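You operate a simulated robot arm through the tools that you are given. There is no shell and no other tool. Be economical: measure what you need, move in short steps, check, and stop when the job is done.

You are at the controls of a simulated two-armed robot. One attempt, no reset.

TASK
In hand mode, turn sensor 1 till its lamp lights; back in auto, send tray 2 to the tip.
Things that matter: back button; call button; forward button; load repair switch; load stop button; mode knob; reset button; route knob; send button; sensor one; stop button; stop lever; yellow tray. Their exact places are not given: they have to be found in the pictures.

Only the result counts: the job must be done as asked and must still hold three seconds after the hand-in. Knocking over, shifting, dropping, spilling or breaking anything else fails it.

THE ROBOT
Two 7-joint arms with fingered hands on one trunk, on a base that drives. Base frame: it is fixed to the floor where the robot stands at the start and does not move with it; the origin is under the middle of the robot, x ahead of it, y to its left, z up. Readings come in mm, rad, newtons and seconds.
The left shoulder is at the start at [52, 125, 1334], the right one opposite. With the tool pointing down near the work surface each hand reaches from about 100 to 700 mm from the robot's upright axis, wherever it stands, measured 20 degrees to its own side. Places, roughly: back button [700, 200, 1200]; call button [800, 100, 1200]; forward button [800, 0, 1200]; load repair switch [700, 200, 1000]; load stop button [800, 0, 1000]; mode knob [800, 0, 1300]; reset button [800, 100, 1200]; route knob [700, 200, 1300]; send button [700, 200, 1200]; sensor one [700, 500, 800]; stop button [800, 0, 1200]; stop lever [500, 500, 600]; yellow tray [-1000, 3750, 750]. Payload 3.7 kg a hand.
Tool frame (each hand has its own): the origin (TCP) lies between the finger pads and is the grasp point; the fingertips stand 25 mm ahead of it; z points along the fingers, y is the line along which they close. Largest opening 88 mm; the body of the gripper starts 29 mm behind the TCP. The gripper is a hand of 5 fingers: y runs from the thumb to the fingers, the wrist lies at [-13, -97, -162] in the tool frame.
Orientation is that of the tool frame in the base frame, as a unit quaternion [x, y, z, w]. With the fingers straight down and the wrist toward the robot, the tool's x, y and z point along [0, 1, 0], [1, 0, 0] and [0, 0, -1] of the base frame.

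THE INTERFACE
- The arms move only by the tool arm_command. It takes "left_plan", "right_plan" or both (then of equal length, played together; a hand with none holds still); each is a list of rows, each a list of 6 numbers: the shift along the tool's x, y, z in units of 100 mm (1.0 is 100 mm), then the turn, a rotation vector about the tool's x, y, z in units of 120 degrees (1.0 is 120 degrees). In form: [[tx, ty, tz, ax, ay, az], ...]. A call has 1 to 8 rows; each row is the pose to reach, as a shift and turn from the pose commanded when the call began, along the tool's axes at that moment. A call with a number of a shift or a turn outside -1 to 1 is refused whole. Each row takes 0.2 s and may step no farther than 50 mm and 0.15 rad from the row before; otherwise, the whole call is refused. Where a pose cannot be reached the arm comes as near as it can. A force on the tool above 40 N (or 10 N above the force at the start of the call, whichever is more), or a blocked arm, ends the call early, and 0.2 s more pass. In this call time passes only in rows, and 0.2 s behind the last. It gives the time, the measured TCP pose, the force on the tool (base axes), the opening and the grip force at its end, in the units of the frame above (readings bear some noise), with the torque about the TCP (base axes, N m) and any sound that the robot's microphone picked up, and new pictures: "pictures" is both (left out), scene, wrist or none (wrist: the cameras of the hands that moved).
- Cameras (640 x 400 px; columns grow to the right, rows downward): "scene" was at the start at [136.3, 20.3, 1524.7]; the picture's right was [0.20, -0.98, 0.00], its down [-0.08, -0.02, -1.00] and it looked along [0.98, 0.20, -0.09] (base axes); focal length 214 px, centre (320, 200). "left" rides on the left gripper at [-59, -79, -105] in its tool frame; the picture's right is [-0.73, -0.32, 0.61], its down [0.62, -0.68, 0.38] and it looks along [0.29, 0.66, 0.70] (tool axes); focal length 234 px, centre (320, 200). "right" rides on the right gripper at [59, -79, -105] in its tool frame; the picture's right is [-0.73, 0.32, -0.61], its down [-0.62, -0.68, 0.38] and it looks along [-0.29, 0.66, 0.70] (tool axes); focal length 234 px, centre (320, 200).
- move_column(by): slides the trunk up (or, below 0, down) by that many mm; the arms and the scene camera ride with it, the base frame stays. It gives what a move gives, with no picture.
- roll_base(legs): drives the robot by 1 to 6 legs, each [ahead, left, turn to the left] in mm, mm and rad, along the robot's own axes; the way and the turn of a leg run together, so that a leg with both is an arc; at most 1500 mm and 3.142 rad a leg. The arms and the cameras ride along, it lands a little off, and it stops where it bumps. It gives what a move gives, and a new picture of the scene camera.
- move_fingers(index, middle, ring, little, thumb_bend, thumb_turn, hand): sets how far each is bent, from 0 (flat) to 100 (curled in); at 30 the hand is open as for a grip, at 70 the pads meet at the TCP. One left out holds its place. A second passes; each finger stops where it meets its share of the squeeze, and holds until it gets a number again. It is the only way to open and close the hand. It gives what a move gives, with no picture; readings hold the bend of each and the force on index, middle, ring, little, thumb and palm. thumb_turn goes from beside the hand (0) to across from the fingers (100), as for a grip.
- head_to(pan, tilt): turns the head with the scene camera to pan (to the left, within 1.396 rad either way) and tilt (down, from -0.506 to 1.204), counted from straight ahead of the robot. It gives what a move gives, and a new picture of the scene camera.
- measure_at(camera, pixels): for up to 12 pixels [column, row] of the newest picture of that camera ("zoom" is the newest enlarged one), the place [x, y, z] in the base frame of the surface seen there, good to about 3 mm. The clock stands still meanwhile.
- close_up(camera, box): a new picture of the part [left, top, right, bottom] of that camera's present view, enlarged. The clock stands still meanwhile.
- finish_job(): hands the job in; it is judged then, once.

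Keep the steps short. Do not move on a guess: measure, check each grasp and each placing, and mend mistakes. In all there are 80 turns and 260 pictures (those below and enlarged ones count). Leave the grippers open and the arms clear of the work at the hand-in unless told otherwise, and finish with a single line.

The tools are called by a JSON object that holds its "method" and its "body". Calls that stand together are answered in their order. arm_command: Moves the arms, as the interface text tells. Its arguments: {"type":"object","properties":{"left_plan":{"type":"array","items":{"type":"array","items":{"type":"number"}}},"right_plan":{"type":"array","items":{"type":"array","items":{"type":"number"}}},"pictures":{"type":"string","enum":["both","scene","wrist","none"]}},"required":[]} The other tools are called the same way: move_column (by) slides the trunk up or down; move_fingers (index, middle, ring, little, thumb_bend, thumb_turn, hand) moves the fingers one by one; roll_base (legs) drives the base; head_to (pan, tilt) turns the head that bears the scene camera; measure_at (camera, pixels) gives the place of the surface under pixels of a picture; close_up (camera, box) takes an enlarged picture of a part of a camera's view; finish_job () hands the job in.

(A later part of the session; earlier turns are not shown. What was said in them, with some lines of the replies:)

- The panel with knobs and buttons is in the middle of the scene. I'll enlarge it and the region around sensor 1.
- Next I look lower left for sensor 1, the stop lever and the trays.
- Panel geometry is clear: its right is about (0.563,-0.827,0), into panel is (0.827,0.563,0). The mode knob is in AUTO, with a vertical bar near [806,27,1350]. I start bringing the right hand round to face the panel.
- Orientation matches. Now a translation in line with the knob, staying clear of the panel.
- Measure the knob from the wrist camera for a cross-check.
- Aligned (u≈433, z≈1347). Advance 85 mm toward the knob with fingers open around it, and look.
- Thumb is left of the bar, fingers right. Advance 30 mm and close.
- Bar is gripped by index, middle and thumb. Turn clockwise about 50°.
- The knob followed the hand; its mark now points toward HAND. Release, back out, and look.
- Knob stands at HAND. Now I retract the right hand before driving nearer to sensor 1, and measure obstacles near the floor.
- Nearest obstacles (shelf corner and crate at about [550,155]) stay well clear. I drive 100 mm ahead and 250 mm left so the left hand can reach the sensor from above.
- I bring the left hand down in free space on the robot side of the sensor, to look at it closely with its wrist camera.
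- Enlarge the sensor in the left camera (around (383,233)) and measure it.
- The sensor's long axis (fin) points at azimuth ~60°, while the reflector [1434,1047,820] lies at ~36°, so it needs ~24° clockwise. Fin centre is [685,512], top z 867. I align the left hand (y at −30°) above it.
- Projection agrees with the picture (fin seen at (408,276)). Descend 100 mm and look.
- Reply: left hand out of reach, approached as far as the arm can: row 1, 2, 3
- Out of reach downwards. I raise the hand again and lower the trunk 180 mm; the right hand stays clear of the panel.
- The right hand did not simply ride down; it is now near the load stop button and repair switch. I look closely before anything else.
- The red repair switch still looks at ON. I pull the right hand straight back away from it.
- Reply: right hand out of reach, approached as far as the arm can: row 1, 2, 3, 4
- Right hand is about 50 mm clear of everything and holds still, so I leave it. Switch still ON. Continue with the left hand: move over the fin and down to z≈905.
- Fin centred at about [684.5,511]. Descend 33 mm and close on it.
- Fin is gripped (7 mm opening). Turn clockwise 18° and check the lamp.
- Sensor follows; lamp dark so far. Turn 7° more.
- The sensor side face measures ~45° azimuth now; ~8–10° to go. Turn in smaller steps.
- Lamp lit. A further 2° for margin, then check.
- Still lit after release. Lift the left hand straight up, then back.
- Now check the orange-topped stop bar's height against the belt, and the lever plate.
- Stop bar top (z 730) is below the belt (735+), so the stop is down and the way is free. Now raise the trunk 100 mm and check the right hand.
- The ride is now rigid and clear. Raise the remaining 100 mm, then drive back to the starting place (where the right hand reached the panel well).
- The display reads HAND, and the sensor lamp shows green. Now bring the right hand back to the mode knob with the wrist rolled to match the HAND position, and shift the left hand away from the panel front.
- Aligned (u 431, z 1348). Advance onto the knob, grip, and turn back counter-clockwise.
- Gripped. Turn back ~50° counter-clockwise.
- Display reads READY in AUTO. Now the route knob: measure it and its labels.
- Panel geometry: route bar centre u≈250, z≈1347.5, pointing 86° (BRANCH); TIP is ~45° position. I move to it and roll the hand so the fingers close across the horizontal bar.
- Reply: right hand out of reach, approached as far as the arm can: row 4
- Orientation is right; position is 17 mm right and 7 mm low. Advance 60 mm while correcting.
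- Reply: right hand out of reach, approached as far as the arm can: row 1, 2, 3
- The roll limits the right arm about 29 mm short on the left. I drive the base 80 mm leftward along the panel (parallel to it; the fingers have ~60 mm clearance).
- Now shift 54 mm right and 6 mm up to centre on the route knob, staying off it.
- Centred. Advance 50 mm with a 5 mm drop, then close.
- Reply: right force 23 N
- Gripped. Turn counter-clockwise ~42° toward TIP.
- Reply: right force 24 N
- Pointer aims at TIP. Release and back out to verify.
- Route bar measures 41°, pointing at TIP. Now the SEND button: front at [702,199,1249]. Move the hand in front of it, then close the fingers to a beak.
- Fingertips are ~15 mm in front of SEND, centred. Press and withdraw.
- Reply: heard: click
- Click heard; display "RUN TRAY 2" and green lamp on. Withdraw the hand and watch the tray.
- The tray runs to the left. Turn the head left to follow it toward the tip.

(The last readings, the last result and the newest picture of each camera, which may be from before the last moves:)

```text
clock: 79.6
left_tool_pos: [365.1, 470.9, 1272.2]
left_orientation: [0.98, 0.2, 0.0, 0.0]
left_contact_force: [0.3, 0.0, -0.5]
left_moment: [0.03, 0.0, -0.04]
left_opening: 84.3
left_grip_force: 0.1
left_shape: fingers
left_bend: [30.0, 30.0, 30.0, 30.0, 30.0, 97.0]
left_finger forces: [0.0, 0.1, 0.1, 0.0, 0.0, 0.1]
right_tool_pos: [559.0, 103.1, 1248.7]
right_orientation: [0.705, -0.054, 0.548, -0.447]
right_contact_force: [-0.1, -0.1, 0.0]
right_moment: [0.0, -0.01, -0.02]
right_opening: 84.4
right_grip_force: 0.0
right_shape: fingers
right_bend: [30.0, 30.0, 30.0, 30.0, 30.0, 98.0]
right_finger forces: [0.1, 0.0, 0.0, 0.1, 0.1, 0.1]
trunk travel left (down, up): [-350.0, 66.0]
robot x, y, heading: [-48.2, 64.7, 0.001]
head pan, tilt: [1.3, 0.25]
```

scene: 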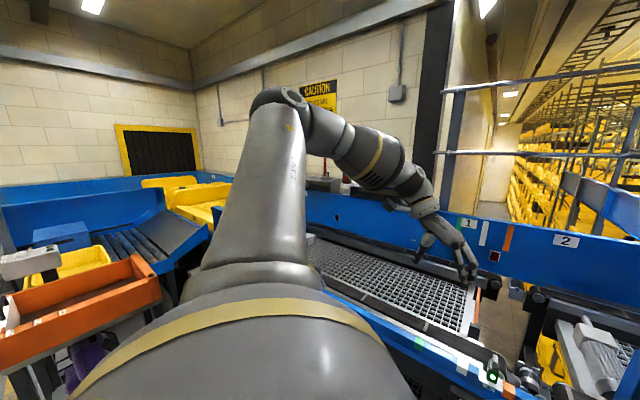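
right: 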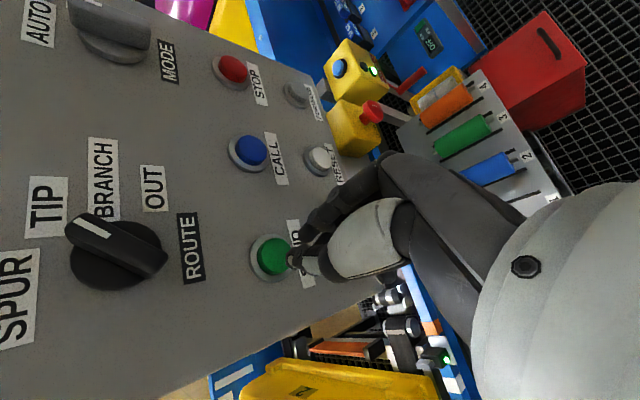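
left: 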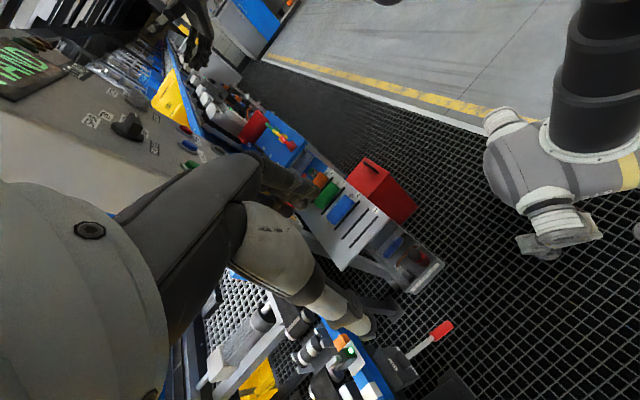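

{"method": "close_up", "body": {"camera": "scene", "box": [90, 150, 290, 280]}}

{"method": "head_to", "body": {"pan": 0.35, "tilt": 0.35}}

{"method": "close_up", "body": {"camera": "scene", "box": [320, 100, 450, 220]}}

```text
3.08 times, centred on (190, 215) of scene
```

zoom: 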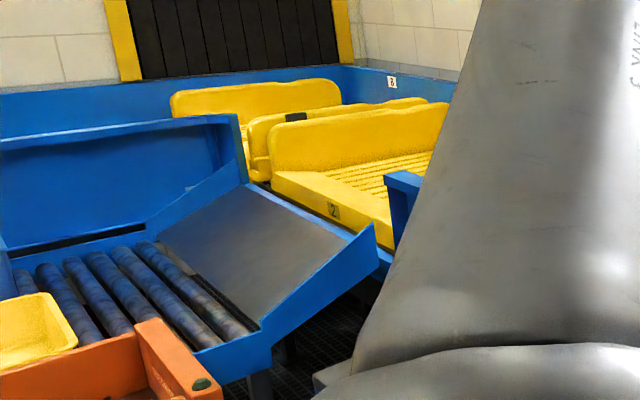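

```text
clock: 80.8
left_tool_pos: [365.9, 470.6, 1272.6]
left_orientation: [0.98, 0.2, 0.0, 0.001]
left_contact_force: [-0.2, 0.2, 0.9]
left_moment: [0.01, 0.0, 0.01]
left_opening: 84.4
left_grip_force: 0.0
left_shape: fingers
left_bend: [30.0, 30.0, 30.0, 30.0, 30.0, 97.0]
left_finger forces: [0.0, 0.0, 0.0, 0.0, 0.1, 0.1]
right_tool_pos: [558.6, 103.4, 1248.3]
right_orientation: [0.705, -0.055, 0.548, -0.447]
right_contact_force: [0.0, -0.5, -0.2]
right_moment: [-0.01, -0.01, -0.02]
right_opening: 84.3
right_grip_force: 0.1
right_shape: fingers
right_bend: [30.0, 30.0, 30.0, 30.0, 30.0, 98.0]
right_finger forces: [0.0, 0.0, 0.0, 0.1, 0.0, 0.0]
trunk travel left (down, up): [-350.0, 66.0]
robot x, y, heading: [-48.9, 64.7, -0.006]
head pan, tilt: [0.351, 0.351]
```

scene: 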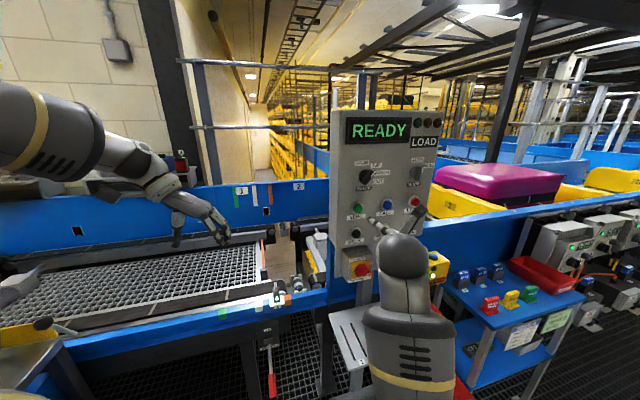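

```text
3.33 times, centred on (385, 160) of scene
```

zoom: 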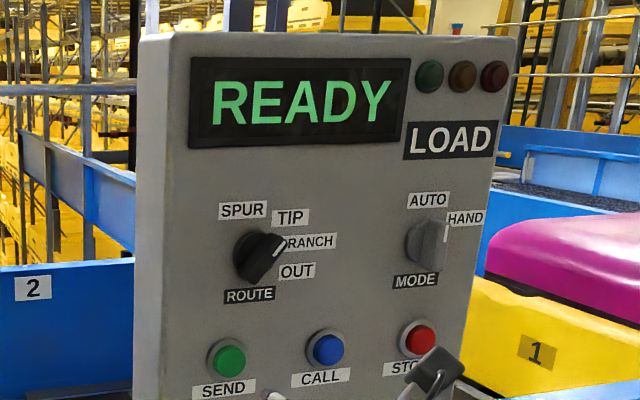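

Tray 2 stands at the tip, by the chute. The display is back to READY, mode is AUTO, route is TIP, the sensor 1 lamp is green, and both hands are open and clear. I hand in.

{"method": "finish_job", "body": {}}

```text
The job is handed in.
```

Sensor 1 was turned in hand mode until its lamp lit; back in auto, tray 2 was sent and is at the tip, and the job is handed in.
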